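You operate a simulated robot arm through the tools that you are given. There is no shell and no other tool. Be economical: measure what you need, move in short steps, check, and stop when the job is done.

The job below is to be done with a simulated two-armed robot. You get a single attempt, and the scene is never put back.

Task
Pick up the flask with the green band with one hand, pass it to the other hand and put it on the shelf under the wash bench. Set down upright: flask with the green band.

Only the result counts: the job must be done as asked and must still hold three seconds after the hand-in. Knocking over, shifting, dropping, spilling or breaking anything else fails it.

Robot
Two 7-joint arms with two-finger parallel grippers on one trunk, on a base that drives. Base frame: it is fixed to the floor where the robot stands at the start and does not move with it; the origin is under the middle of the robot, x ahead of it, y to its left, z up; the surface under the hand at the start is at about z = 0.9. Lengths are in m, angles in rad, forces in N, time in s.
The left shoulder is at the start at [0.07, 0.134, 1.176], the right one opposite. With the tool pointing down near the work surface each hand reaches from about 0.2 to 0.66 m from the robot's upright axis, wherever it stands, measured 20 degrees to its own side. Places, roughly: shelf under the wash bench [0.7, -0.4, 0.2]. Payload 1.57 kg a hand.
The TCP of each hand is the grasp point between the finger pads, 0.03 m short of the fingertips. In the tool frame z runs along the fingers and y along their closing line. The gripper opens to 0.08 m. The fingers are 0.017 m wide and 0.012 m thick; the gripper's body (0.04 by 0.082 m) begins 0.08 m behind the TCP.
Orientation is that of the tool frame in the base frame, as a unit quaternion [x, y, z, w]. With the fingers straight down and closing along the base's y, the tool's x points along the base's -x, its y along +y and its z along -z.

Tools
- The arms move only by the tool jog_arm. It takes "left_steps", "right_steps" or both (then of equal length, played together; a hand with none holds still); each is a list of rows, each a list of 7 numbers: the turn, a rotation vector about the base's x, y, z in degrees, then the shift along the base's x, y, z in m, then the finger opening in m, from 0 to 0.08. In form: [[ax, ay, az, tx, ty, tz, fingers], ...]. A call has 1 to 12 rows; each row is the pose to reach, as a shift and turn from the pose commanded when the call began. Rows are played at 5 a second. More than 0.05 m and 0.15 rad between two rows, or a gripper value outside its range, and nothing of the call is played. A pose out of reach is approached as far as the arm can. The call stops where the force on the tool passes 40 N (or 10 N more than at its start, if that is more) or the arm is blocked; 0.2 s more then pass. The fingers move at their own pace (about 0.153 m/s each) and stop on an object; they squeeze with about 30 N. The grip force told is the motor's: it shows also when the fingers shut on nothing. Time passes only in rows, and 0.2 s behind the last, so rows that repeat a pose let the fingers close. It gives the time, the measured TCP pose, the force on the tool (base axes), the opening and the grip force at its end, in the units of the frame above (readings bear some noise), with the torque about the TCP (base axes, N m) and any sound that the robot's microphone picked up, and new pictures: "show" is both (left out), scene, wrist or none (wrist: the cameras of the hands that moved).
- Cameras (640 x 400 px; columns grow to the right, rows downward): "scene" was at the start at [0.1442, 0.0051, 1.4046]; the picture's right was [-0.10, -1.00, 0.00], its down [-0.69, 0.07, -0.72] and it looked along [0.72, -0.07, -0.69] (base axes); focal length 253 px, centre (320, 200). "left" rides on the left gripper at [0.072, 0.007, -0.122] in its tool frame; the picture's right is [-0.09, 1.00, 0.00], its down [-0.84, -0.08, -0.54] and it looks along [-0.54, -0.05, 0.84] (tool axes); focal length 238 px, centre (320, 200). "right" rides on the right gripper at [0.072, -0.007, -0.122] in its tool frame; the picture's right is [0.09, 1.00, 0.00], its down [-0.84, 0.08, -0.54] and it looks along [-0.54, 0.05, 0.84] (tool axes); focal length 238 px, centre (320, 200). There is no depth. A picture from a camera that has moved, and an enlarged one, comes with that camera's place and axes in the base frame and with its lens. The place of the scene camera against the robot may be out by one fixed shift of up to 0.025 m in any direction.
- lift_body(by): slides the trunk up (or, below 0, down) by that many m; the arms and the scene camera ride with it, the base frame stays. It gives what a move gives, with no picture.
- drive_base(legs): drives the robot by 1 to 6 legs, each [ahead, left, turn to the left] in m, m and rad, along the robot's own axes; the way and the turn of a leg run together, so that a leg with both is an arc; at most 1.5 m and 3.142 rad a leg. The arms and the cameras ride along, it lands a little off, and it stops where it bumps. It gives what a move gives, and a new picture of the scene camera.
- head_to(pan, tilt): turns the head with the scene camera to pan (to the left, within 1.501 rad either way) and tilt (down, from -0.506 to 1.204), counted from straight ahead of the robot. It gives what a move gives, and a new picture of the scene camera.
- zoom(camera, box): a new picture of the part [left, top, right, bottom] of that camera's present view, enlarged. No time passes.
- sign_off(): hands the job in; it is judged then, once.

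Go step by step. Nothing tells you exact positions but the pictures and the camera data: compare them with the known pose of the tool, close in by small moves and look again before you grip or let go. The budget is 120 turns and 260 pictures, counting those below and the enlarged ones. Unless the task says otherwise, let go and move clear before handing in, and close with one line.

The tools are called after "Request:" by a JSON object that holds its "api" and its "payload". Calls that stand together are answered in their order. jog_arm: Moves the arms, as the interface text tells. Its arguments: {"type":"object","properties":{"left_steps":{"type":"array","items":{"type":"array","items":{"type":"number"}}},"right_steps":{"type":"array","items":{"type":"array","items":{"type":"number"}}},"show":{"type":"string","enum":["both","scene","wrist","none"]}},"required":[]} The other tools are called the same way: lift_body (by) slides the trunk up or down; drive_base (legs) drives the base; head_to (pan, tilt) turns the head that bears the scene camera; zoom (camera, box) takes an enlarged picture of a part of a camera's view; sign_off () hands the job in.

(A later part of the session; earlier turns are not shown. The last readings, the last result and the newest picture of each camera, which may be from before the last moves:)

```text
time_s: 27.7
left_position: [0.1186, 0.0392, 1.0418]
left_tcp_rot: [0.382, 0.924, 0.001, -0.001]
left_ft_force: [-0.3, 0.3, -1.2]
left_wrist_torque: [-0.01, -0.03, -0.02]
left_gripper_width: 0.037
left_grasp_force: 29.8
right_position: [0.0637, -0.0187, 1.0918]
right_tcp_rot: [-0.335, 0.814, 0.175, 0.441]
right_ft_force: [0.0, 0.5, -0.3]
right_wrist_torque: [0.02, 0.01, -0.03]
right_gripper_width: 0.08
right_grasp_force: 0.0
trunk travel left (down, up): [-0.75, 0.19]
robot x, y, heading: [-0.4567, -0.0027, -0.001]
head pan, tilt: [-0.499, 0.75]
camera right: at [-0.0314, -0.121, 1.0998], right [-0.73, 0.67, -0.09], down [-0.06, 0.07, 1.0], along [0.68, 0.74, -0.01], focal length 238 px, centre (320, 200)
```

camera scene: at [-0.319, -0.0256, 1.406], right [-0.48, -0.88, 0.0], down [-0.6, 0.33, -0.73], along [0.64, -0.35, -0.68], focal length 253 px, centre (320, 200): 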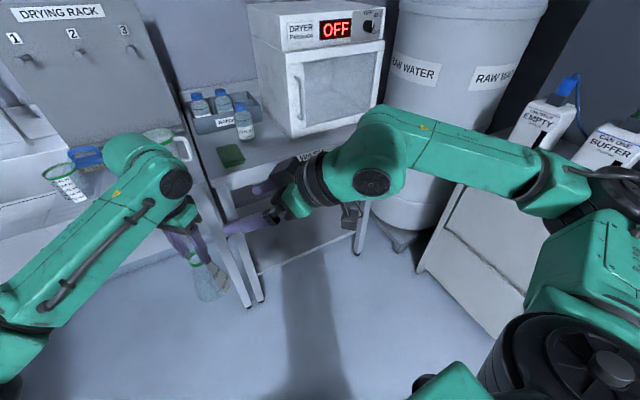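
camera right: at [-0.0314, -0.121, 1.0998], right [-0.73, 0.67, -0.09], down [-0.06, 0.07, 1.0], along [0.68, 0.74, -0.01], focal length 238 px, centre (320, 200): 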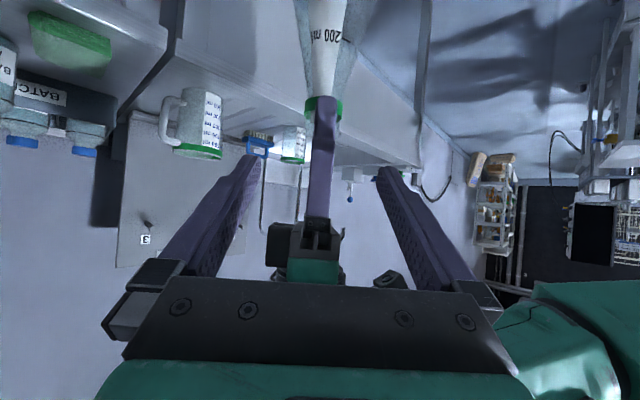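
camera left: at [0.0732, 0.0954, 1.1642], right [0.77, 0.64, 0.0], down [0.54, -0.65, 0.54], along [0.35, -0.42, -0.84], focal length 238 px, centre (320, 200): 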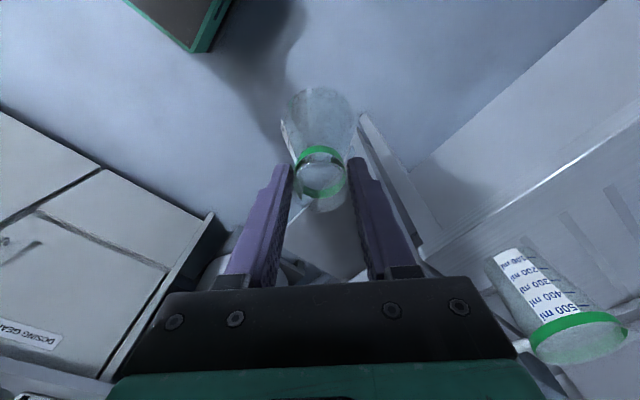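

Tracking is exact now. The right camera puts the band at z ≈ 1.013 right on the left TCP axis. I correct the small offset, then slide in along the approach line to the neck with open fingers.

Request:
{"api": "jog_arm", "payload": {"right_steps": [[0, 0, 0, -0.0105, -0.005, -0.018, 0.08], [0, 0, 0, 0.0015, 0.0065, -0.029, 0.08], [0, 0, 0, 0.0135, 0.018, -0.04, 0.08], [0, 0, 0, 0.0255, 0.03, -0.051, 0.08], [0, 0, 0, 0.0345, 0.0385, -0.059, 0.08], [0, 0, 0, 0.0345, 0.0385, -0.059, 0.08]]}}

Request:
{"api": "zoom", "payload": {"camera": "scene", "box": [140, 180, 320, 310]}}

```text
time_s: 29.1
left_position: [0.1195, 0.0385, 1.0426]
left_tcp_rot: [0.381, 0.924, 0.0, 0.0]
left_ft_force: [0.1, 0.3, -0.9]
left_wrist_torque: [0.0, -0.02, -0.01]
left_gripper_width: 0.0366
left_grasp_force: 29.5
right_position: [0.0973, 0.0201, 1.0343]
right_tcp_rot: [-0.336, 0.814, 0.176, 0.441]
right_ft_force: [0.4, -0.5, -0.1]
right_wrist_torque: [0.04, -0.02, -0.01]
right_gripper_width: 0.0801
right_grasp_force: 0.1
trunk travel left (down, up): [-0.75, 0.19]
robot x, y, heading: [-0.4514, -0.0002, -0.002]
head pan, tilt: [-0.499, 0.75]
camera scene: at [-0.3183, -0.027, 1.4059], right [-0.48, -0.88, 0.0], down [-0.6, 0.33, -0.73], along [0.64, -0.35, -0.68], focal length 253 px, centre (320, 200)
camera right: at [0.0026, -0.0824, 1.041], right [-0.73, 0.67, -0.09], down [-0.06, 0.07, 1.0], along [0.68, 0.74, -0.01], focal length 238 px, centre (320, 200)
```

scene: 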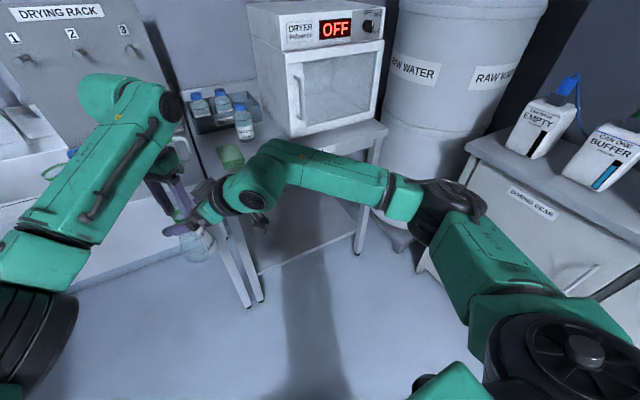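
right: 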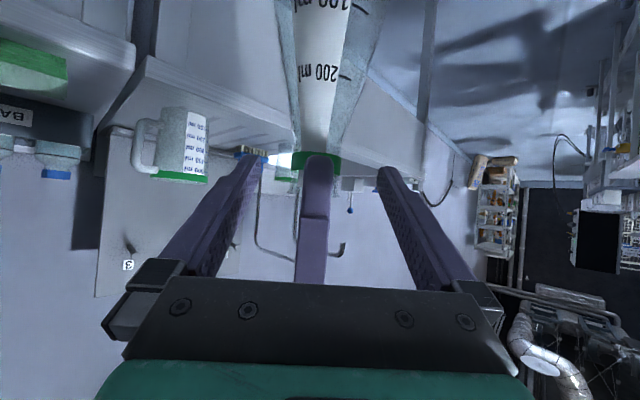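

```text
3.08 times, centred on (230, 245) of scene
camera zoom: at [-0.3183, -0.027, 1.4059], right [-0.48, -0.88, 0.0], down [-0.6, 0.33, -0.73], along [0.64, -0.35, -0.68], focal length 778 px, centre (597, 62)
```

zoom: 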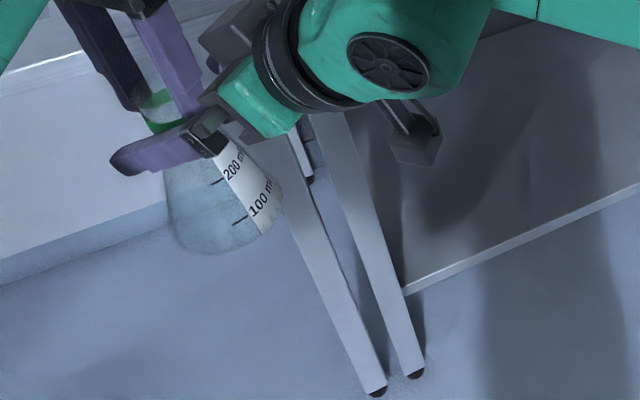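

Laterally centred. I do the final 3.5 cm advance, then close the right fingers on the neck.

Request:
{"api": "jog_arm", "payload": {"right_steps": [[0, 0, 0, 0.011, 0.0095, -0.0105, 0.08], [0, 0, 0, 0.022, 0.019, -0.021, 0.08], [0, 0, 0, 0.022, 0.019, -0.021, 0.08]]}}

Request:
{"api": "zoom", "payload": {"camera": "scene", "box": [140, 170, 260, 270]}}

```text
time_s: 29.9
left_position: [0.1187, 0.0391, 1.0418]
left_tcp_rot: [0.382, 0.924, 0.001, 0.0]
left_ft_force: [-0.6, 0.3, -1.0]
left_wrist_torque: [0.02, 0.01, 0.0]
left_gripper_width: 0.0364
left_grasp_force: 29.4
right_position: [0.1192, 0.0392, 1.0127]
right_tcp_rot: [-0.335, 0.813, 0.176, 0.441]
right_ft_force: [0.6, 0.0, -0.4]
right_wrist_torque: [0.01, 0.01, 0.03]
right_gripper_width: 0.0797
right_grasp_force: 0.0
trunk travel left (down, up): [-0.75, 0.19]
robot x, y, heading: [-0.449, -0.0028, 0.003]
head pan, tilt: [-0.499, 0.75]
camera scene: at [-0.3184, -0.0271, 1.4059], right [-0.48, -0.88, 0.0], down [-0.6, 0.33, -0.73], along [0.64, -0.35, -0.68], focal length 253 px, centre (320, 200)
camera right: at [0.0248, -0.0636, 1.0199], right [-0.73, 0.67, -0.09], down [-0.06, 0.07, 1.0], along [0.68, 0.74, -0.01], focal length 238 px, centre (320, 200)
```

scene: 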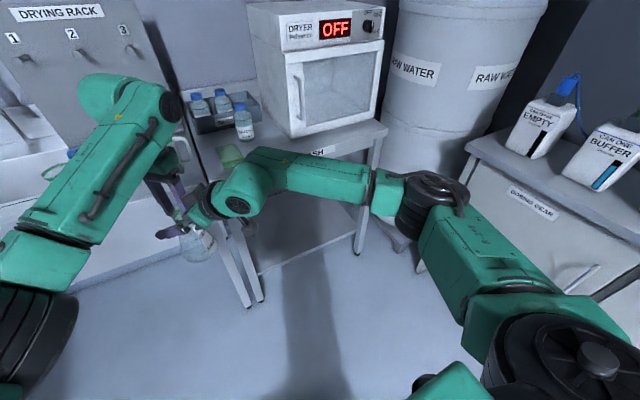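
right: 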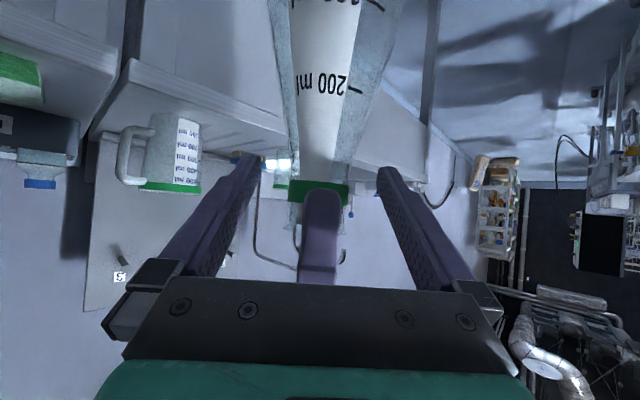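

```text
4.00 times, centred on (200, 220) of scene
camera zoom: at [-0.3184, -0.0271, 1.4059], right [-0.48, -0.88, 0.0], down [-0.6, 0.33, -0.73], along [0.64, -0.35, -0.68], focal length 1011 px, centre (800, 120)
```

zoom: 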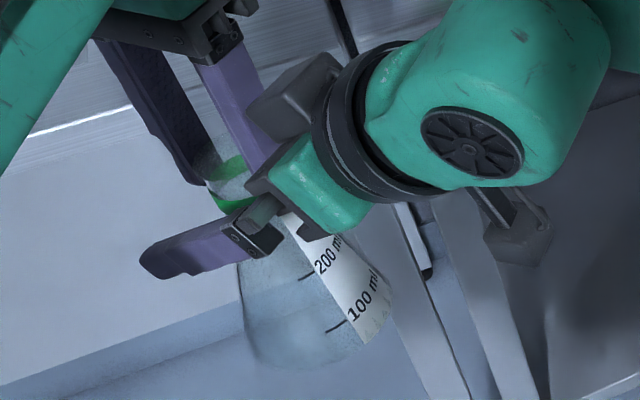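

The band spans z ≈ 1.0085–1.0205, so I raise the right hand 4 mm and close.

Request:
{"api": "jog_arm", "payload": {"right_steps": [[0, 0, 0, 0, 0, 0.004, 0.08], [0, 0, 0, 0, 0, 0.004, 0.055], [0, 0, 0, 0, 0, 0.004, 0.03], [0, 0, 0, 0, 0, 0.004, 0.0], [0, 0, 0, 0, 0, 0.004, 0.0], [0, 0, 0, 0, 0, 0.004, 0.0]]}}

Request:
{"api": "zoom", "payload": {"camera": "right", "box": [240, 100, 400, 300]}}

```text
time_s: 31.3
left_position: [0.118, 0.0386, 1.0423]
left_tcp_rot: [0.382, 0.924, 0.0, -0.001]
left_ft_force: [-7.7, 1.9, 0.1]
left_wrist_torque: [0.04, 0.07, 0.04]
left_gripper_width: 0.0367
left_grasp_force: 29.6
right_position: [0.1207, 0.0391, 1.0165]
right_tcp_rot: [-0.335, 0.813, 0.176, 0.442]
right_ft_force: [7.9, -2.3, -0.2]
right_wrist_torque: [0.06, 0.11, 0.03]
right_gripper_width: 0.0359
right_grasp_force: 30.1
trunk travel left (down, up): [-0.75, 0.19]
robot x, y, heading: [-0.4518, 0.0001, 0.0]
head pan, tilt: [-0.499, 0.75]
camera scene: at [-0.3179, -0.0267, 1.4059], right [-0.48, -0.88, 0.0], down [-0.6, 0.33, -0.73], along [0.64, -0.35, -0.68], focal length 253 px, centre (320, 200)
camera right: at [0.0254, -0.064, 1.0239], right [-0.73, 0.67, -0.09], down [-0.06, 0.07, 1.0], along [0.68, 0.74, -0.01], focal length 238 px, centre (320, 200)
```

scene: 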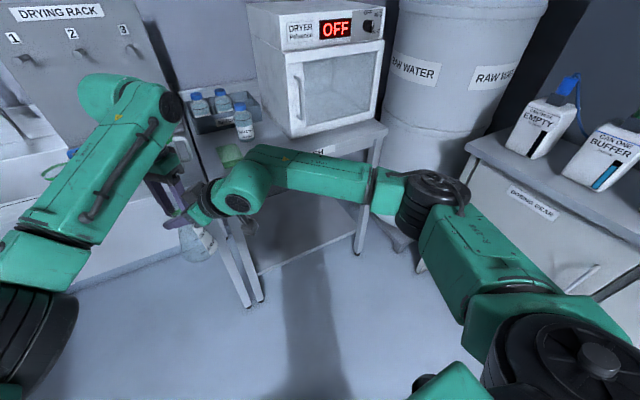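
right: 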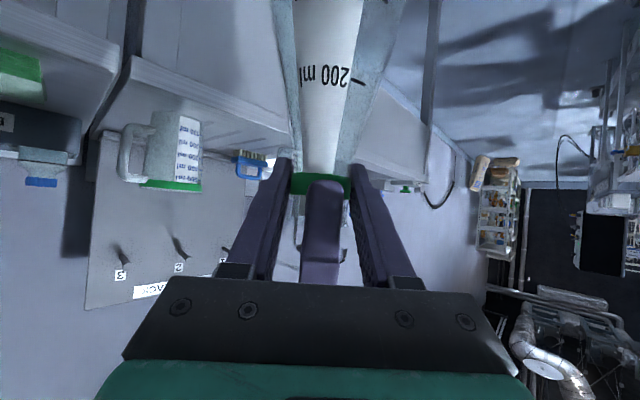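

```text
2.00 times, centred on (320, 200) of right
camera zoom: at [0.0254, -0.064, 1.0239], right [-0.73, 0.67, -0.09], down [-0.06, 0.07, 1.0], along [0.68, 0.74, -0.01], focal length 477 px, centre (320, 200)
```

zoom: 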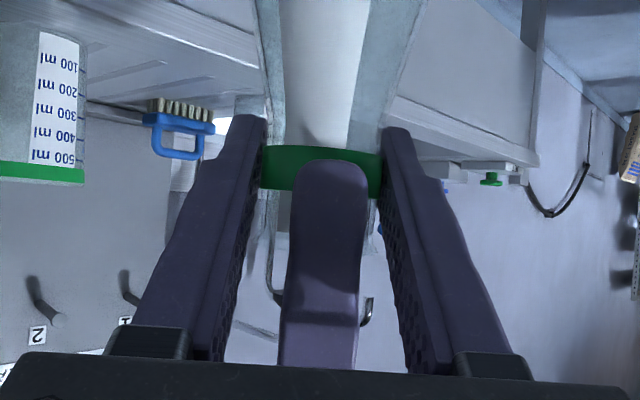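

The right hand grips the band at 0.036 width with 30 N. I open the left fingers a little and withdraw the left hand straight up.

Request:
{"api": "jog_arm", "payload": {"left_steps": [[0, 0, 0, 0, 0, 0, 0.045], [0, 0, 0, 0, 0, 0, 0.058], [0, 0, 0, 0, 0, 0, 0.058], [0, 0, 0, 0, 0, 0.02, 0.058], [0, 0, 0, 0, 0, 0.05, 0.058], [0, 0, 0, 0, 0, 0.08, 0.058], [0, 0, 0, 0, 0, 0.12, 0.058], [0, 0, 0, 0, 0, 0.15, 0.058]]}}

Request:
{"api": "zoom", "payload": {"camera": "right", "box": [240, 0, 400, 200]}}

```text
time_s: 33.1
left_position: [0.088, 0.0431, 1.1844]
left_tcp_rot: [0.382, 0.924, 0.0, 0.003]
left_ft_force: [-0.3, -0.1, -0.8]
left_wrist_torque: [0.0, -0.01, -0.02]
left_gripper_width: 0.0582
left_grasp_force: 0.1
left hand out of reach, approached as far as the arm can: row 7, 8
right_position: [0.1181, 0.0388, 1.017]
right_tcp_rot: [-0.337, 0.813, 0.176, 0.442]
right_ft_force: [0.5, 0.4, 0.0]
right_wrist_torque: [-0.01, 0.01, -0.03]
right_gripper_width: 0.0361
right_grasp_force: 30.3
trunk travel left (down, up): [-0.75, 0.19]
robot x, y, heading: [-0.454, 0.0009, -0.001]
head pan, tilt: [-0.499, 0.75]
camera scene: at [-0.3208, -0.0275, 1.4061], right [-0.48, -0.88, 0.0], down [-0.6, 0.33, -0.73], along [0.64, -0.35, -0.68], focal length 253 px, centre (320, 200)
camera left: at [0.0417, 0.0993, 1.307], right [0.77, 0.64, 0.0], down [0.53, -0.64, 0.55], along [0.35, -0.42, -0.84], focal length 238 px, centre (320, 200)
```

scene: 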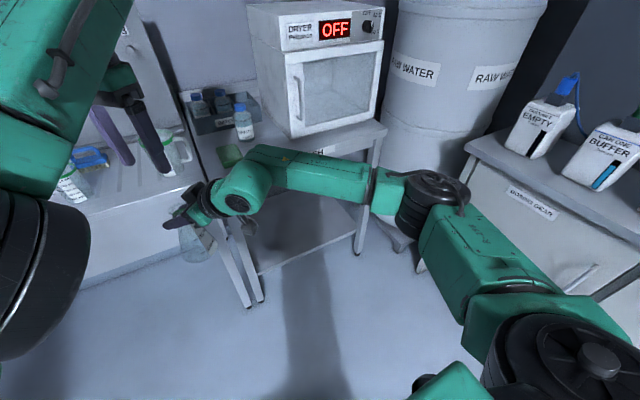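
left: 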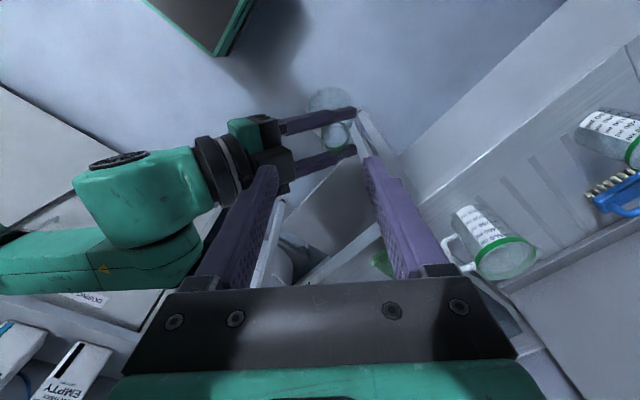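

```text
2.00 times, centred on (320, 100) of right
camera zoom: at [0.0231, -0.0641, 1.0249], right [-0.73, 0.67, -0.09], down [-0.06, 0.07, 1.0], along [0.68, 0.74, -0.01], focal length 477 px, centre (320, 400)
```

zoom: 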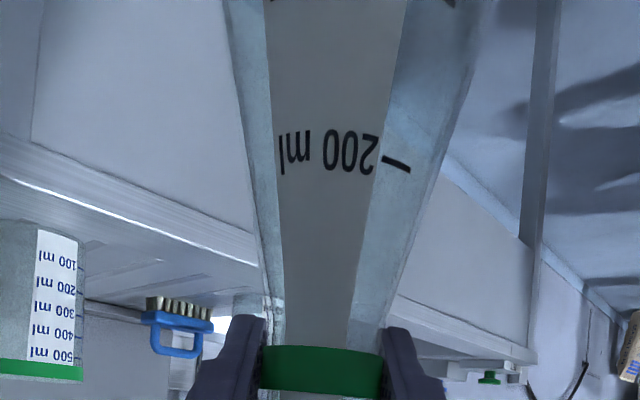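

The hand-over succeeded: the flask hangs upright in the right hand. I tuck the left hand aside, then drive sideways in front of the wash bench.

Request:
{"api": "jog_arm", "payload": {"left_steps": [[0, 0, 0, -0.01, 0.03, 0, 0.058], [0, 0, 0, -0.03, 0.06, 0, 0.058], [0, 0, 0, -0.05, 0.09, 0, 0.058], [0, 0, 0, -0.07, 0.12, 0, 0.058], [0, 0, 0, -0.09, 0.15, 0, 0.058], [0, 0, 0, -0.11, 0.18, 0, 0.058], [0, 0, 0, -0.13, 0.21, 0, 0.058], [0, 0, 0, -0.14, 0.23, 0, 0.058]], "show": "none"}}

Request:
{"api": "drive_base", "payload": {"legs": [[0, -0.44, 0]]}}

Request:
{"api": "lift_body", "payload": {"by": -0.3}}

Request:
{"api": "head_to", "payload": {"pan": -0.15, "tilt": 0.6}}

```text
time_s: 34.9
left_position: [0.1032, 0.1982, 1.2047]
left_tcp_rot: [0.382, 0.924, 0.001, -0.001]
left_ft_force: [-0.2, -0.9, 0.7]
left_wrist_torque: [0.02, -0.01, 0.02]
left_gripper_width: 0.0581
left_grasp_force: 0.1
left hand out of reach, approached as far as the arm can: row 1, 2, 3, 4, 5, 6, 7, 8
right_position: [0.1208, 0.0378, 1.0154]
right_tcp_rot: [-0.336, 0.813, 0.177, 0.441]
right_ft_force: [0.5, -0.2, 0.3]
right_wrist_torque: [0.0, 0.0, 0.0]
right_gripper_width: 0.0356
right_grasp_force: 30.0
trunk travel left (down, up): [-0.75, 0.19]
robot x, y, heading: [-0.4524, 0.0007, -0.003]
head pan, tilt: [-0.499, 0.75]
```

```text
time_s: 37.5
left_position: [0.1026, -0.2339, 1.2045]
left_tcp_rot: [0.38, 0.925, -0.001, 0.0]
left_ft_force: [0.2, 0.4, -0.5]
left_wrist_torque: [0.02, 0.01, -0.03]
left_gripper_width: 0.0579
left_grasp_force: 0.2
right_position: [0.1209, -0.3964, 1.0158]
right_tcp_rot: [-0.338, 0.814, 0.176, 0.439]
right_ft_force: [0.4, -0.1, -0.6]
right_wrist_torque: [0.05, 0.02, -0.01]
right_gripper_width: 0.0361
right_grasp_force: 29.7
trunk travel left (down, up): [-0.75, 0.19]
robot x, y, heading: [-0.4524, -0.4395, 0.003]
head pan, tilt: [-0.499, 0.75]
camera scene: at [-0.3169, -0.4638, 1.4059], right [-0.47, -0.88, 0.0], down [-0.6, 0.32, -0.73], along [0.64, -0.35, -0.68], focal length 253 px, centre (320, 200)
```

scene: 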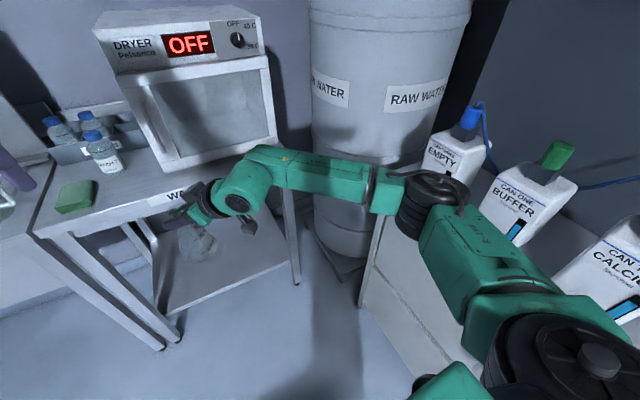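

```text
time_s: 40.5
left_position: [0.1026, -0.2361, 0.9038]
left_tcp_rot: [0.38, 0.925, 0.0, 0.0]
left_ft_force: [-0.2, -0.7, -0.2]
left_wrist_torque: [0.01, 0.0, 0.0]
left_gripper_width: 0.058
left_grasp_force: 0.2
right_position: [0.1196, -0.3971, 0.7151]
right_tcp_rot: [-0.338, 0.812, 0.178, 0.441]
right_ft_force: [-0.9, -0.5, -0.4]
right_wrist_torque: [0.01, 0.05, 0.02]
right_gripper_width: 0.0361
right_grasp_force: 30.0
trunk travel left (down, up): [-0.45, 0.49]
robot x, y, heading: [-0.4509, -0.4349, 0.004]
head pan, tilt: [-0.499, 0.75]
```

```text
time_s: 41.4
left_position: [0.1025, -0.2357, 0.9039]
left_tcp_rot: [0.381, 0.925, -0.001, 0.0]
left_ft_force: [0.6, -0.2, -0.7]
left_wrist_torque: [0.0, 0.02, -0.01]
left_gripper_width: 0.058
left_grasp_force: 0.0
right_position: [0.1199, -0.3965, 0.7162]
right_tcp_rot: [-0.337, 0.813, 0.177, 0.441]
right_ft_force: [-0.4, -0.4, -0.6]
right_wrist_torque: [0.03, 0.01, 0.01]
right_gripper_width: 0.0362
right_grasp_force: 29.9
trunk travel left (down, up): [-0.45, 0.49]
robot x, y, heading: [-0.4529, -0.4398, 0.006]
head pan, tilt: [-0.15, 0.6]
camera scene: at [-0.3026, -0.4385, 1.1187], right [-0.15, -0.99, 0.0], down [-0.56, 0.08, -0.82], along [0.82, -0.12, -0.57], focal length 253 px, centre (320, 200)
```

scene: 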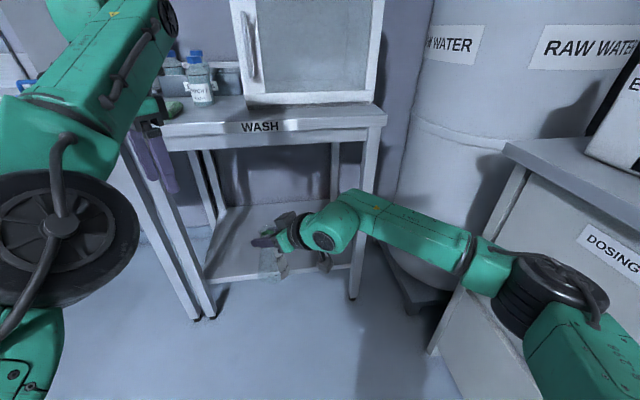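

The left hand still sticks out too far forward. I pull it back before going on.

Request:
{"api": "jog_arm", "payload": {"left_steps": [[0, 0, 0, 0, 0.03, -0.03, 0.058], [0, 0, 0, -0.02, 0.05, -0.06, 0.058], [0, 0, 0, -0.05, 0.06, -0.08, 0.058], [0, 0, 0, -0.08, 0.06, -0.08, 0.058], [0, 0, 0, -0.11, 0.06, -0.08, 0.058], [0, 0, 0, -0.14, 0.06, -0.08, 0.058], [0, 0, 0, -0.17, 0.06, -0.08, 0.058], [0, 0, 0, -0.19, 0.06, -0.08, 0.058]], "show": "scene"}}

```text
time_s: 43.2
left_position: [0.099, -0.1753, 0.8985]
left_tcp_rot: [0.38, 0.925, -0.003, -0.002]
left_ft_force: [-0.3, -0.1, -1.0]
left_wrist_torque: [-0.01, -0.02, 0.02]
left_gripper_width: 0.058
left_grasp_force: 0.1
left hand out of reach, approached as far as the arm can: row 1, 2, 3, 4, 5, 6, 7, 8
right_position: [0.1209, -0.3971, 0.716]
right_tcp_rot: [-0.337, 0.813, 0.177, 0.441]
right_ft_force: [0.1, -0.5, 0.4]
right_wrist_torque: [-0.02, -0.01, -0.02]
right_gripper_width: 0.0358
right_grasp_force: 30.0
trunk travel left (down, up): [-0.45, 0.49]
robot x, y, heading: [-0.4511, -0.4391, 0.005]
head pan, tilt: [-0.15, 0.6]
camera scene: at [-0.3025, -0.4384, 1.1188], right [-0.15, -0.99, 0.0], down [-0.56, 0.08, -0.82], along [0.82, -0.12, -0.57], focal length 253 px, centre (320, 200)
```

scene: 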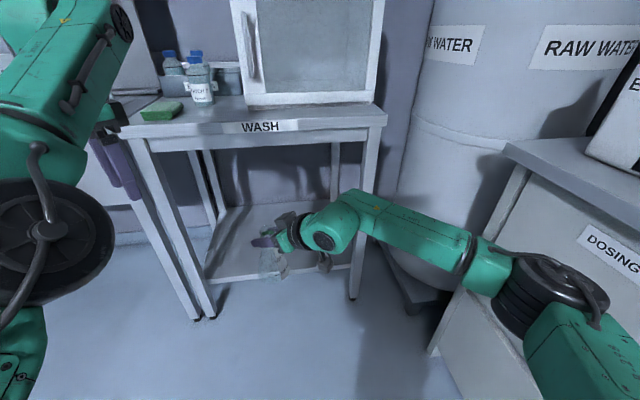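

It's stuck at a joint limit at this height, so I first go straight down, as before, and then back.

Request:
{"api": "jog_arm", "payload": {"left_steps": [[0, 0, 0, 0.01, 0, -0.03, 0.058], [0, 0, 0, 0.01, 0, -0.07, 0.058], [0, 0, 0, 0.01, 0, -0.11, 0.058], [0, 0, 0, 0.01, 0, -0.15, 0.058], [0, 0, 0, 0.01, 0, -0.19, 0.058], [0, 0, 0, 0.01, 0, -0.22, 0.058], [0, 0, 0, -0.02, 0.01, -0.22, 0.058], [0, 0, 0, -0.06, 0.02, -0.22, 0.058], [0, 0, 0, -0.1, 0.03, -0.22, 0.058], [0, 0, 0, -0.14, 0.04, -0.22, 0.058], [0, 0, 0, -0.17, 0.05, -0.22, 0.058], [0, 0, 0, -0.19, 0.06, -0.22, 0.058]], "show": "scene"}}

```text
time_s: 45.8
left_position: [0.1453, -0.1337, 0.6818]
left_tcp_rot: [0.38, 0.925, 0.0, -0.001]
left_ft_force: [-0.7, -0.7, -0.8]
left_wrist_torque: [0.0, 0.01, 0.0]
left_gripper_width: 0.058
left_grasp_force: 0.1
left hand out of reach, approached as far as the arm can: row 1, 2, 3, 4, 5, 6, 7, 8, 9, 10, 11, 12
right_position: [0.1209, -0.3965, 0.717]
right_tcp_rot: [-0.337, 0.813, 0.176, 0.44]
right_ft_force: [0.2, 0.3, -0.7]
right_wrist_torque: [0.03, -0.01, -0.01]
right_gripper_width: 0.036
right_grasp_force: 30.1
trunk travel left (down, up): [-0.45, 0.49]
robot x, y, heading: [-0.4494, -0.4364, 0.003]
head pan, tilt: [-0.15, 0.6]
camera scene: at [-0.3025, -0.4385, 1.1188], right [-0.15, -0.99, 0.0], down [-0.56, 0.08, -0.82], along [0.82, -0.12, -0.57], focal length 253 px, centre (320, 200)
```

scene: 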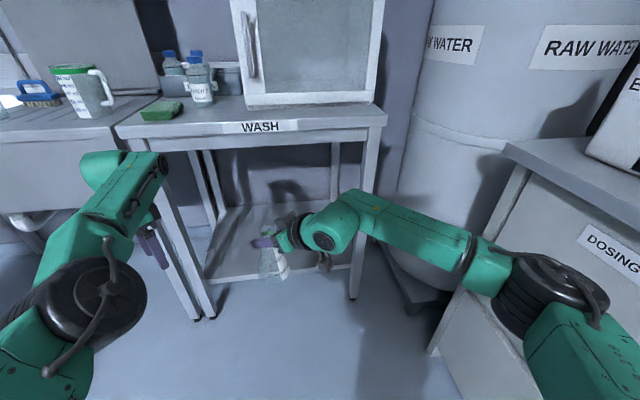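

The wrist may be at a limit, so I turn the left yaw back to the starting orientation and then retreat.

Request:
{"api": "jog_arm", "payload": {"left_steps": [[0, 0, 8, 0, 0, 0, 0.058], [0, 0, 16, 0, 0, 0, 0.058], [0, 0, 24, 0, 0, 0, 0.058], [0, 0, 32, 0, 0, 0, 0.058], [0, 0, 40, 0, 0, 0, 0.058], [0, 0, 45, 0, 0, 0, 0.058], [0, 0, 45, -0.04, 0.01, 0, 0.058], [0, 0, 45, -0.08, 0.03, 0, 0.058], [0, 0, 45, -0.12, 0.05, 0, 0.058], [0, 0, 45, -0.16, 0.06, 0, 0.058], [0, 0, 45, -0.2, 0.07, 0, 0.058], [0, 0, 45, -0.22, 0.07, 0, 0.058]], "show": "scene"}}

```text
time_s: 48.4
left_position: [0.1404, -0.1131, 0.7049]
left_tcp_rot: [-0.002, 1.0, 0.0, -0.001]
left_ft_force: [-0.3, 0.7, 0.0]
left_wrist_torque: [0.01, -0.02, 0.02]
left_gripper_width: 0.0584
left_grasp_force: 0.0
left hand out of reach, approached as far as the arm can: row 7, 8, 9, 10, 11, 12
right_position: [0.1205, -0.3974, 0.7157]
right_tcp_rot: [-0.338, 0.813, 0.176, 0.44]
right_ft_force: [0.6, -0.3, 0.5]
right_wrist_torque: [-0.01, 0.04, -0.02]
right_gripper_width: 0.0356
right_grasp_force: 30.1
trunk travel left (down, up): [-0.45, 0.49]
robot x, y, heading: [-0.4516, -0.4355, 0.003]
head pan, tilt: [-0.15, 0.6]
camera scene: at [-0.3025, -0.4384, 1.1188], right [-0.15, -0.99, 0.0], down [-0.56, 0.08, -0.82], along [0.82, -0.12, -0.57], focal length 253 px, centre (320, 200)
```

scene: 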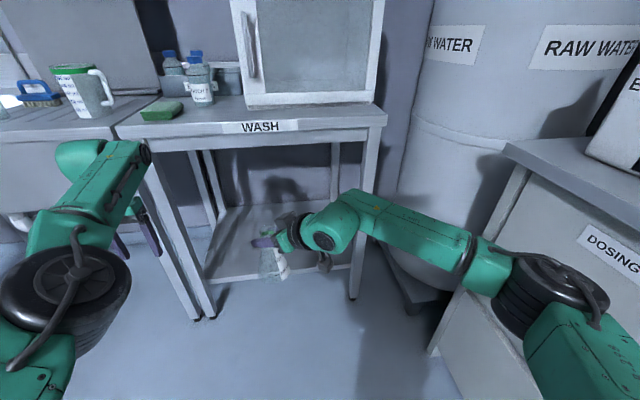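

I try sending it back to its starting place relative to the robot, up and back.

Request:
{"api": "jog_arm", "payload": {"left_steps": [[0, 0, 0, 0, -0.015, 0.03, 0.058], [0, 0, 0, -0.01, -0.03, 0.06, 0.058], [0, 0, 0, -0.02, -0.045, 0.09, 0.058], [0, 0, 0, -0.04, -0.06, 0.11, 0.058], [0, 0, 0, -0.06, -0.07, 0.13, 0.058], [0, 0, 0, -0.08, -0.08, 0.13, 0.058], [0, 0, 0, -0.11, -0.085, 0.13, 0.058], [0, 0, 0, -0.13, -0.085, 0.13, 0.058]], "show": "scene"}}

```text
time_s: 50.2
left_position: [0.1252, -0.1705, 0.8324]
left_tcp_rot: [-0.002, 1.0, 0.0, -0.001]
left_ft_force: [-1.0, -0.7, 0.3]
left_wrist_torque: [0.01, 0.0, -0.02]
left_gripper_width: 0.0581
left_grasp_force: 0.1
left hand out of reach, approached as far as the arm can: row 2, 3, 4, 5, 6, 7, 8
right_position: [0.1219, -0.3979, 0.7164]
right_tcp_rot: [-0.338, 0.813, 0.177, 0.441]
right_ft_force: [-0.1, 0.0, -0.6]
right_wrist_torque: [0.02, -0.03, -0.02]
right_gripper_width: 0.0359
right_grasp_force: 30.0
trunk travel left (down, up): [-0.45, 0.49]
robot x, y, heading: [-0.4554, -0.4356, -0.001]
head pan, tilt: [-0.15, 0.6]
camera scene: at [-0.3025, -0.4383, 1.1188], right [-0.15, -0.99, 0.0], down [-0.56, 0.08, -0.82], along [0.82, -0.12, -0.57], focal length 253 px, centre (320, 200)
```

scene: 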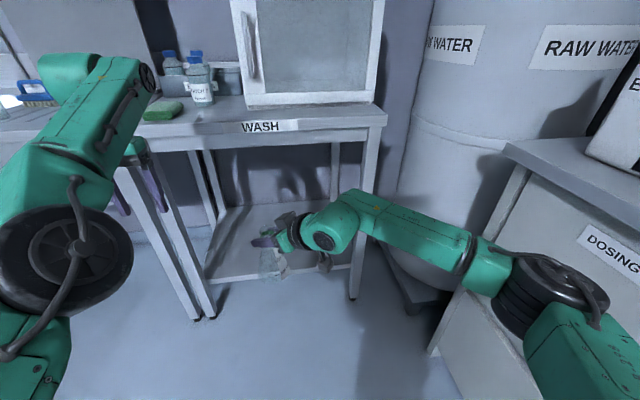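

The wrist flex seems limiting, so I tilt the left fingers forward 45° to relieve it while pulling back and lowering.

Request:
{"api": "jog_arm", "payload": {"left_steps": [[0, -8, 0, 0, 0, 0, 0.058], [0, -16, 0, 0, 0, 0, 0.058], [0, -24, 0, 0, 0, 0, 0.058], [0, -32, 0, 0, 0, 0, 0.058], [0, -40, 0, 0, 0, 0, 0.058], [0, -45, 0, 0, 0, 0, 0.058], [0, -45, 0, -0.03, 0.01, -0.01, 0.058], [0, -45, 0, -0.06, 0.02, -0.02, 0.058], [0, -45, 0, -0.09, 0.03, -0.03, 0.058], [0, -45, 0, -0.12, 0.04, -0.04, 0.058], [0, -45, 0, -0.15, 0.05, -0.05, 0.058], [0, -45, 0, -0.18, 0.06, -0.06, 0.058]], "show": "scene"}}

```text
time_s: 52.8
left_position: [0.2218, -0.0902, 0.9501]
left_tcp_rot: [0.001, 0.933, -0.003, 0.359]
left_ft_force: [0.3, -0.6, -0.3]
left_wrist_torque: [-0.01, 0.0, -0.03]
left_gripper_width: 0.058
left_grasp_force: 0.0
left hand out of reach, approached as far as the arm can: row 1, 2, 3, 4, 5, 6, 7, 8, 9, 10, 11, 12
right_position: [0.1199, -0.3962, 0.7166]
right_tcp_rot: [-0.337, 0.813, 0.177, 0.441]
right_ft_force: [0.2, -0.3, 0.4]
right_wrist_torque: [0.01, -0.01, 0.01]
right_gripper_width: 0.0362
right_grasp_force: 30.4
trunk travel left (down, up): [-0.45, 0.49]
robot x, y, heading: [-0.4534, -0.4405, 0.001]
head pan, tilt: [-0.15, 0.6]
camera scene: at [-0.3024, -0.4385, 1.1187], right [-0.15, -0.99, 0.0], down [-0.56, 0.08, -0.82], along [0.82, -0.12, -0.57], focal length 253 px, centre (320, 200)
```

scene: 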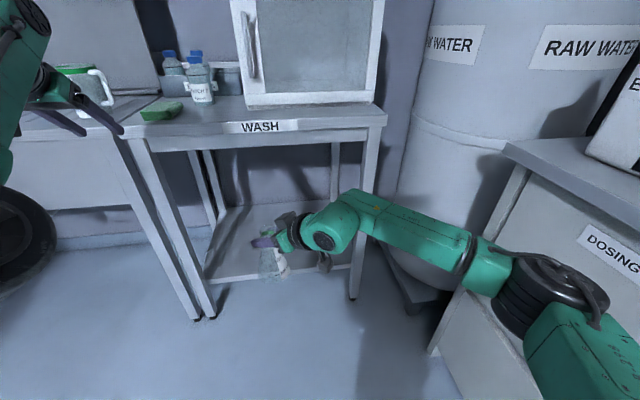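

That pushed the hand outward, so the opposite tilt should free it. I tilt the fingers back past vertical and retract.

Request:
{"api": "jog_arm", "payload": {"left_steps": [[0, 8, 0, 0, 0, 0, 0.058], [0, 16, 0, 0, 0, 0, 0.058], [0, 24, 0, -0.01, 0, 0, 0.058], [0, 32, 0, -0.03, 0, 0, 0.058], [0, 40, 0, -0.05, 0, 0, 0.058], [0, 48, 0, -0.08, 0, 0, 0.058], [0, 56, 0, -0.11, 0, -0.01, 0.058], [0, 64, 0, -0.15, 0, -0.03, 0.058], [0, 72, 0, -0.19, 0, -0.05, 0.058], [0, 80, 0, -0.23, 0, -0.07, 0.058], [0, 88, 0, -0.26, 0, -0.09, 0.058], [0, 88, 0, -0.29, 0, -0.11, 0.058]], "show": "scene"}}

```text
time_s: 55.4
left_position: [-0.0916, -0.2251, 0.8411]
left_tcp_rot: [-0.002, 0.931, 0.001, -0.366]
left_ft_force: [-0.3, -0.3, -0.1]
left_wrist_torque: [0.01, -0.01, -0.02]
left_gripper_width: 0.0583
left_grasp_force: 0.2
left hand out of reach, approached as far as the arm can: row 1, 2, 3, 4, 5, 6, 7, 8, 9, 10, 11, 12
right_position: [0.1199, -0.3978, 0.7173]
right_tcp_rot: [-0.337, 0.812, 0.177, 0.441]
right_ft_force: [-0.2, -0.4, -0.5]
right_wrist_torque: [0.02, 0.02, 0.02]
right_gripper_width: 0.0356
right_grasp_force: 30.3
trunk travel left (down, up): [-0.45, 0.49]
robot x, y, heading: [-0.4545, -0.4378, 0.003]
head pan, tilt: [-0.15, 0.6]
camera scene: at [-0.3039, -0.4397, 1.119], right [-0.15, -0.99, 0.0], down [-0.56, 0.08, -0.83], along [0.82, -0.12, -0.56], focal length 253 px, centre (320, 200)
```

scene: 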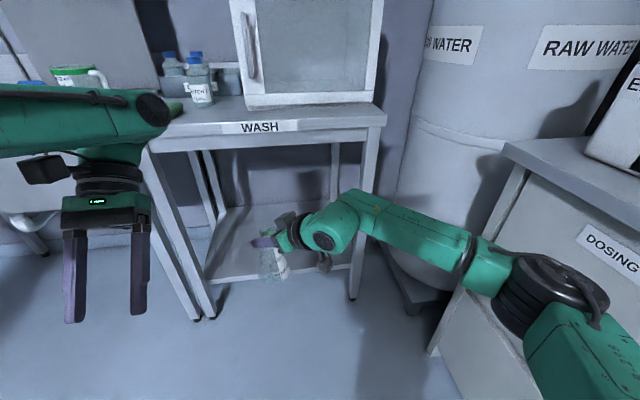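

Better: it is now well back. I pull it a bit further back and down.

Request:
{"api": "jog_arm", "payload": {"left_steps": [[0, 0, 0, -0.03, 0.01, -0.02, 0.058], [0, 0, 0, -0.06, 0.02, -0.04, 0.058], [0, 0, 0, -0.09, 0.03, -0.06, 0.058], [0, 0, 0, -0.12, 0.04, -0.08, 0.058], [0, 0, 0, -0.14, 0.05, -0.1, 0.058]], "show": "none"}}

Request:
{"api": "head_to", "payload": {"pan": 0.4, "tilt": 0.7}}

```text
time_s: 56.6
left_position: [-0.23, -0.1725, 0.7383]
left_tcp_rot: [-0.003, 0.93, 0.0, -0.367]
left_ft_force: [0.5, -0.6, 0.2]
left_wrist_torque: [0.0, -0.01, -0.02]
left_gripper_width: 0.058
left_grasp_force: 0.1
right_position: [0.1206, -0.3973, 0.7167]
right_tcp_rot: [-0.338, 0.813, 0.177, 0.44]
right_ft_force: [-0.5, -0.1, 0.4]
right_wrist_torque: [0.0, 0.0, 0.0]
right_gripper_width: 0.0358
right_grasp_force: 30.4
trunk travel left (down, up): [-0.45, 0.49]
robot x, y, heading: [-0.4519, -0.4393, 0.005]
head pan, tilt: [-0.15, 0.6]
```

```text
time_s: 57.5
left_position: [-0.2309, -0.1727, 0.7382]
left_tcp_rot: [-0.002, 0.93, 0.001, -0.367]
left_ft_force: [0.3, -0.8, 1.1]
left_wrist_torque: [0.03, -0.01, 0.0]
left_gripper_width: 0.058
left_grasp_force: 0.1
right_position: [0.1211, -0.3974, 0.7168]
right_tcp_rot: [-0.337, 0.813, 0.177, 0.441]
right_ft_force: [-0.1, -0.1, 0.6]
right_wrist_torque: [0.02, -0.01, -0.01]
right_gripper_width: 0.0358
right_grasp_force: 29.9
trunk travel left (down, up): [-0.45, 0.49]
robot x, y, heading: [-0.4515, -0.4398, -0.001]
head pan, tilt: [0.4, 0.7]
camera scene: at [-0.3119, -0.3922, 1.1102], right [0.39, -0.92, 0.0], down [-0.59, -0.25, -0.76], along [0.7, 0.3, -0.64], focal length 253 px, centre (320, 200)
```

scene: 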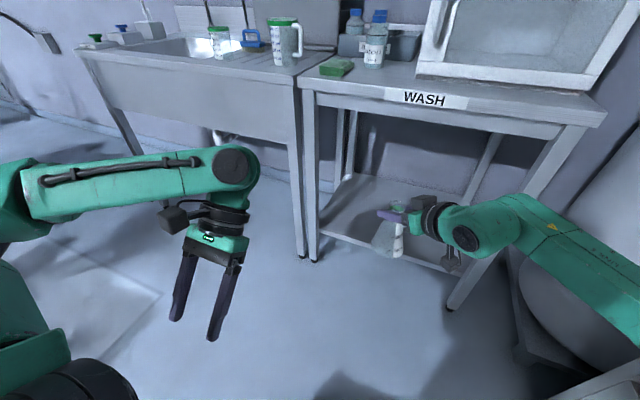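

The left arm is now safely tucked. To keep the right forearm clear of the bench legs, I turn the right hand to point straight ahead (pure yaw, so the flask stays upright) and move it to the right.

Request:
{"api": "jog_arm", "payload": {"right_steps": [[0, 0, -2, 0.004, -0.008, 0, 0.0], [0, 0, -5, 0.01, -0.022, 0, 0.0], [0, 0, -9, 0.015, -0.038, 0, 0.0], [0, 0, -13, 0.02, -0.055, 0, 0.0], [0, 0, -17, 0.025, -0.073, 0, 0.0], [0, 0, -22, 0.03, -0.092, 0, 0.0], [0, 0, -27, 0.035, -0.112, 0, 0.0], [0, 0, -31, 0.04, -0.132, 0, 0.0], [0, 0, -35, 0.045, -0.15, 0, 0.0], [0, 0, -39, 0.05, -0.168, 0, 0.0], [0, 0, -42, 0.05, -0.182, 0, 0.0], [0, 0, -44, 0.05, -0.19, 0, 0.0]]}}

```text
time_s: 60.1
left_position: [-0.2305, -0.1732, 0.7381]
left_tcp_rot: [-0.004, 0.93, -0.001, -0.367]
left_ft_force: [0.1, 0.4, -0.6]
left_wrist_torque: [-0.01, 0.03, -0.02]
left_gripper_width: 0.0582
left_grasp_force: 0.1
right_position: [0.171, -0.5877, 0.7171]
right_tcp_rot: [-0.009, 0.88, 0.0, 0.474]
right_ft_force: [-0.5, -0.7, -0.4]
right_wrist_torque: [0.01, -0.03, 0.0]
right_gripper_width: 0.0361
right_grasp_force: 30.0
trunk travel left (down, up): [-0.45, 0.49]
robot x, y, heading: [-0.4532, -0.4362, 0.004]
head pan, tilt: [0.4, 0.7]
camera scene: at [-0.3119, -0.3922, 1.1101], right [0.39, -0.92, 0.0], down [-0.59, -0.25, -0.76], along [0.7, 0.3, -0.64], focal length 253 px, centre (320, 200)
camera right: at [0.0305, -0.5947, 0.7239], right [-0.06, 0.99, -0.09], down [0.01, 0.09, 1.0], along [1.0, 0.06, -0.01], focal length 238 px, centre (320, 200)
```

scene: 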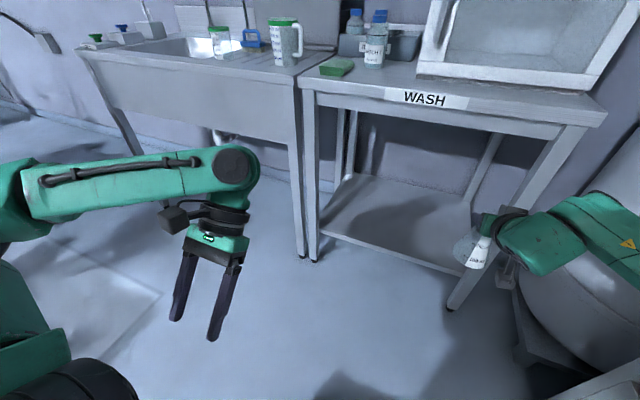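
right: 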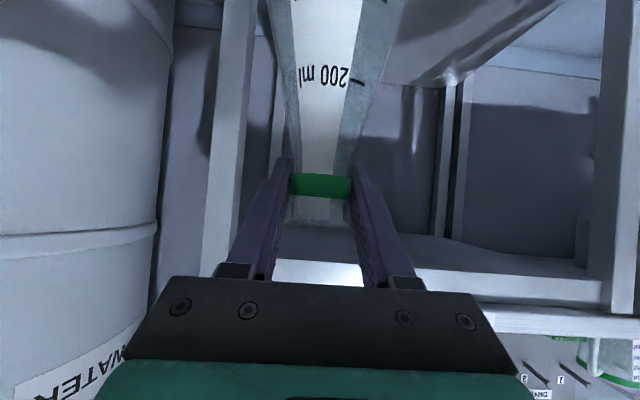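

Clean, and the flask is upright. Now I shift left so the flask faces the middle of the shelf, lower the trunk and look.

Request:
{"api": "drive_base", "payload": {"legs": [[0, 0.21, 0]]}}

Request:
{"api": "lift_body", "payload": {"by": -0.31}}

Request:
{"api": "head_to", "payload": {"pan": -0.3, "tilt": 0.45}}

Request:
{"api": "zoom", "payload": {"camera": "right", "box": [0, 0, 640, 400]}}

```text
time_s: 61.8
left_position: [-0.2323, 0.0381, 0.739]
left_tcp_rot: [-0.003, 0.93, 0.0, -0.367]
left_ft_force: [0.1, 0.4, -0.1]
left_wrist_torque: [0.01, 0.02, -0.03]
left_gripper_width: 0.0579
left_grasp_force: 0.0
right_position: [0.1701, -0.3752, 0.716]
right_tcp_rot: [-0.009, 0.88, -0.001, 0.474]
right_ft_force: [-0.4, 0.1, 0.5]
right_wrist_torque: [-0.03, 0.02, -0.01]
right_gripper_width: 0.036
right_grasp_force: 30.2
trunk travel left (down, up): [-0.45, 0.49]
robot x, y, heading: [-0.4501, -0.2282, 0.005]
head pan, tilt: [0.4, 0.7]
camera scene: at [-0.313, -0.1807, 1.1101], right [0.39, -0.92, 0.0], down [-0.59, -0.25, -0.76], along [0.7, 0.3, -0.64], focal length 253 px, centre (320, 200)
```

scene: 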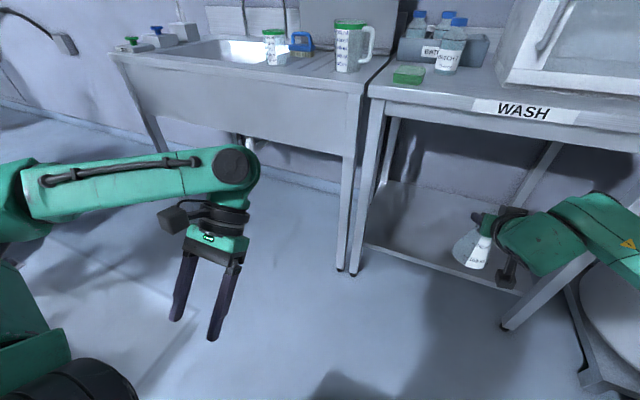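

```text
time_s: 64.8
left_position: [-0.2323, 0.0387, 0.4283]
left_tcp_rot: [-0.003, 0.931, -0.001, -0.366]
left_ft_force: [0.4, 0.3, 0.4]
left_wrist_torque: [-0.02, 0.01, 0.04]
left_gripper_width: 0.0581
left_grasp_force: 0.1
right_position: [0.1698, -0.3754, 0.4056]
right_tcp_rot: [-0.01, 0.88, 0.0, 0.474]
right_ft_force: [0.0, -0.5, 0.3]
right_wrist_torque: [0.02, -0.01, 0.01]
right_gripper_width: 0.0359
right_grasp_force: 29.9
trunk travel left (down, up): [-0.14, 0.8]
robot x, y, heading: [-0.4519, -0.2263, 0.006]
head pan, tilt: [0.4, 0.7]
```

```text
time_s: 65.9
left_position: [-0.2319, 0.0378, 0.4276]
left_tcp_rot: [-0.003, 0.93, 0.001, -0.367]
left_ft_force: [-0.2, -0.7, 0.4]
left_wrist_torque: [-0.04, 0.01, -0.01]
left_gripper_width: 0.058
left_grasp_force: 0.0
right_position: [0.1705, -0.3761, 0.4059]
right_tcp_rot: [-0.01, 0.881, 0.0, 0.473]
right_ft_force: [-0.5, 0.4, -0.1]
right_wrist_torque: [-0.01, 0.02, 0.03]
right_gripper_width: 0.0362
right_grasp_force: 30.0
trunk travel left (down, up): [-0.14, 0.8]
robot x, y, heading: [-0.4538, -0.2287, 0.009]
head pan, tilt: [-0.3, 0.45]
camera scene: at [-0.3032, -0.2416, 0.8223], right [-0.29, -0.96, 0.0], down [-0.42, 0.13, -0.9], along [0.86, -0.26, -0.44], focal length 253 px, centre (320, 200)
```

scene: 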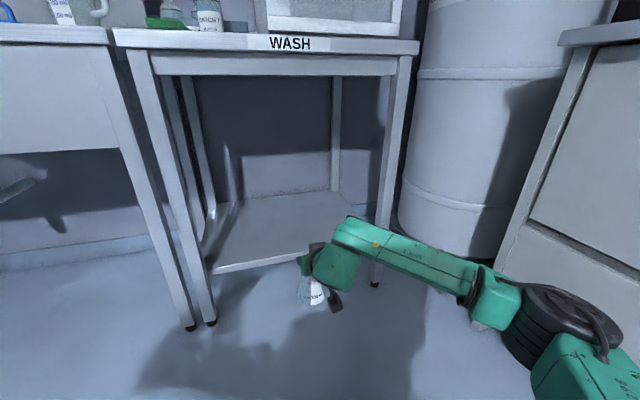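

```text
1.00 times, centred on (320, 200) of right (not enlarged: the box is as wide or as high as the picture)
camera zoom: at [0.0296, -0.3835, 0.4138], right [-0.07, 0.99, -0.09], down [0.01, 0.09, 1.0], along [1.0, 0.07, -0.01], focal length 238 px, centre (320, 200)
```

zoom: 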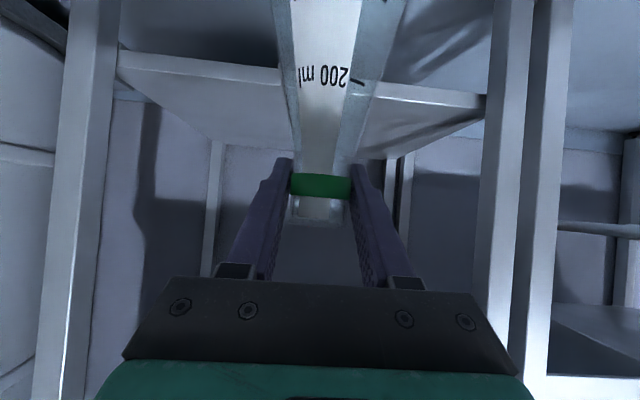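

The shelf is at z ≈ 0.2–0.21 with its front edge at x ≈ 0.46–0.475; the flask bottom is about 7 cm above it. I pull the left hand back a bit more for leg clearance, then drive in.

Request:
{"api": "jog_arm", "payload": {"left_steps": [[0, 0, 0, -0.02, 0.02, 0, 0.058], [0, 0, 0, -0.04, 0.04, 0, 0.058], [0, 0, 0, -0.06, 0.06, 0, 0.058], [0, 0, 0, -0.08, 0.08, 0, 0.058], [0, 0, 0, -0.1, 0.09, 0, 0.058]], "show": "none"}}

Request:
{"api": "drive_base", "payload": {"legs": [[0.25, 0, 0]]}}

Request:
{"api": "zoom", "payload": {"camera": "right", "box": [0, 0, 640, 400]}}

Request:
{"api": "head_to", "payload": {"pan": 0.5, "tilt": 0.6}}

```text
time_s: 67.1
left_position: [-0.2529, 0.0427, 0.4049]
left_tcp_rot: [-0.003, 0.93, 0.001, -0.366]
left_ft_force: [0.0, 0.1, -0.6]
left_wrist_torque: [-0.03, 0.01, 0.0]
left_gripper_width: 0.0581
left_grasp_force: 0.0
left hand out of reach, approached as far as the arm can: row 1, 2, 3, 4, 5
right_position: [0.1709, -0.3747, 0.4064]
right_tcp_rot: [-0.009, 0.881, -0.001, 0.474]
right_ft_force: [0.0, 0.4, -0.2]
right_wrist_torque: [-0.03, -0.03, 0.01]
right_gripper_width: 0.0361
right_grasp_force: 30.1
trunk travel left (down, up): [-0.14, 0.8]
robot x, y, heading: [-0.4553, -0.2281, 0.008]
head pan, tilt: [-0.3, 0.45]
```

```text
time_s: 69.0
left_position: [-0.0032, 0.0446, 0.4042]
left_tcp_rot: [-0.005, 0.93, 0.0, -0.367]
left_ft_force: [0.6, -0.1, 0.4]
left_wrist_torque: [0.01, 0.05, -0.01]
left_gripper_width: 0.0579
left_grasp_force: 0.1
right_position: [0.4211, -0.3738, 0.4068]
right_tcp_rot: [-0.009, 0.88, -0.001, 0.474]
right_ft_force: [0.6, -0.7, 0.3]
right_wrist_torque: [0.02, 0.0, -0.03]
right_gripper_width: 0.0358
right_grasp_force: 30.3
trunk travel left (down, up): [-0.14, 0.8]
robot x, y, heading: [-0.1987, -0.2271, 0.006]
head pan, tilt: [-0.3, 0.45]
camera scene: at [-0.0513, -0.2397, 0.8223], right [-0.29, -0.96, 0.0], down [-0.42, 0.13, -0.9], along [0.86, -0.26, -0.44], focal length 253 px, centre (320, 200)
```

scene: 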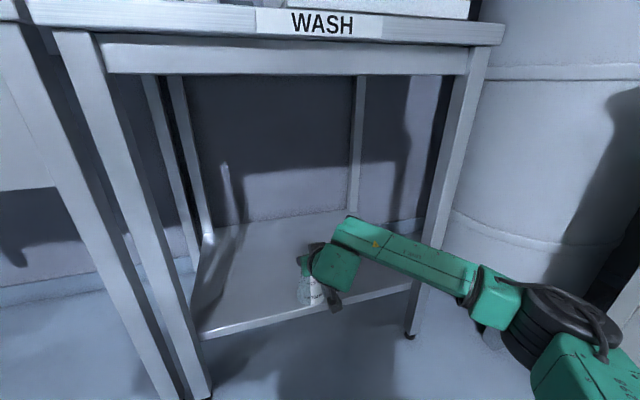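

```text
1.00 times, centred on (320, 200) of right (not enlarged: the box is as wide or as high as the picture)
camera zoom: at [0.2817, -0.3809, 0.4138], right [-0.07, 0.99, -0.09], down [0.01, 0.09, 1.0], along [1.0, 0.07, -0.01], focal length 238 px, centre (320, 200)
```

zoom: 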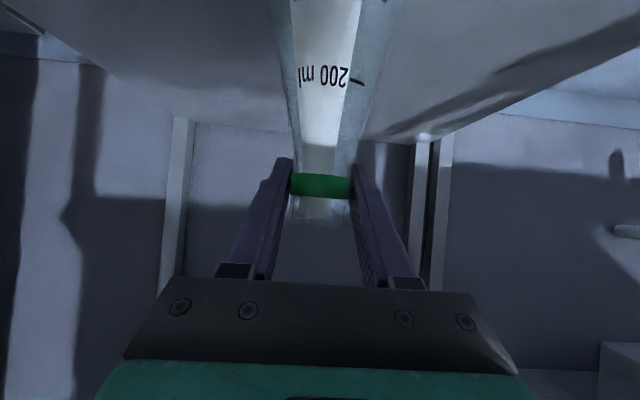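

```text
time_s: 70.1
left_position: [-0.0029, 0.0444, 0.4053]
left_tcp_rot: [-0.004, 0.931, 0.0, -0.366]
left_ft_force: [0.3, 0.4, 0.9]
left_wrist_torque: [0.01, 0.04, 0.02]
left_gripper_width: 0.0581
left_grasp_force: 0.0
right_position: [0.421, -0.3737, 0.4059]
right_tcp_rot: [-0.01, 0.88, 0.0, 0.474]
right_ft_force: [0.2, -0.4, 0.9]
right_wrist_torque: [-0.06, -0.03, -0.02]
right_gripper_width: 0.0359
right_grasp_force: 30.2
trunk travel left (down, up): [-0.14, 0.8]
robot x, y, heading: [-0.1993, -0.226, 0.01]
head pan, tilt: [0.499, 0.6]
camera scene: at [-0.062, -0.1703, 0.8088], right [0.48, -0.87, 0.0], down [-0.49, -0.27, -0.82], along [0.72, 0.4, -0.57], focal length 253 px, centre (320, 200)
```

scene: 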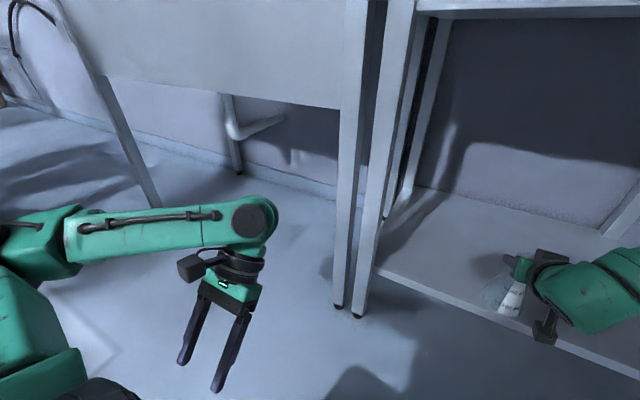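

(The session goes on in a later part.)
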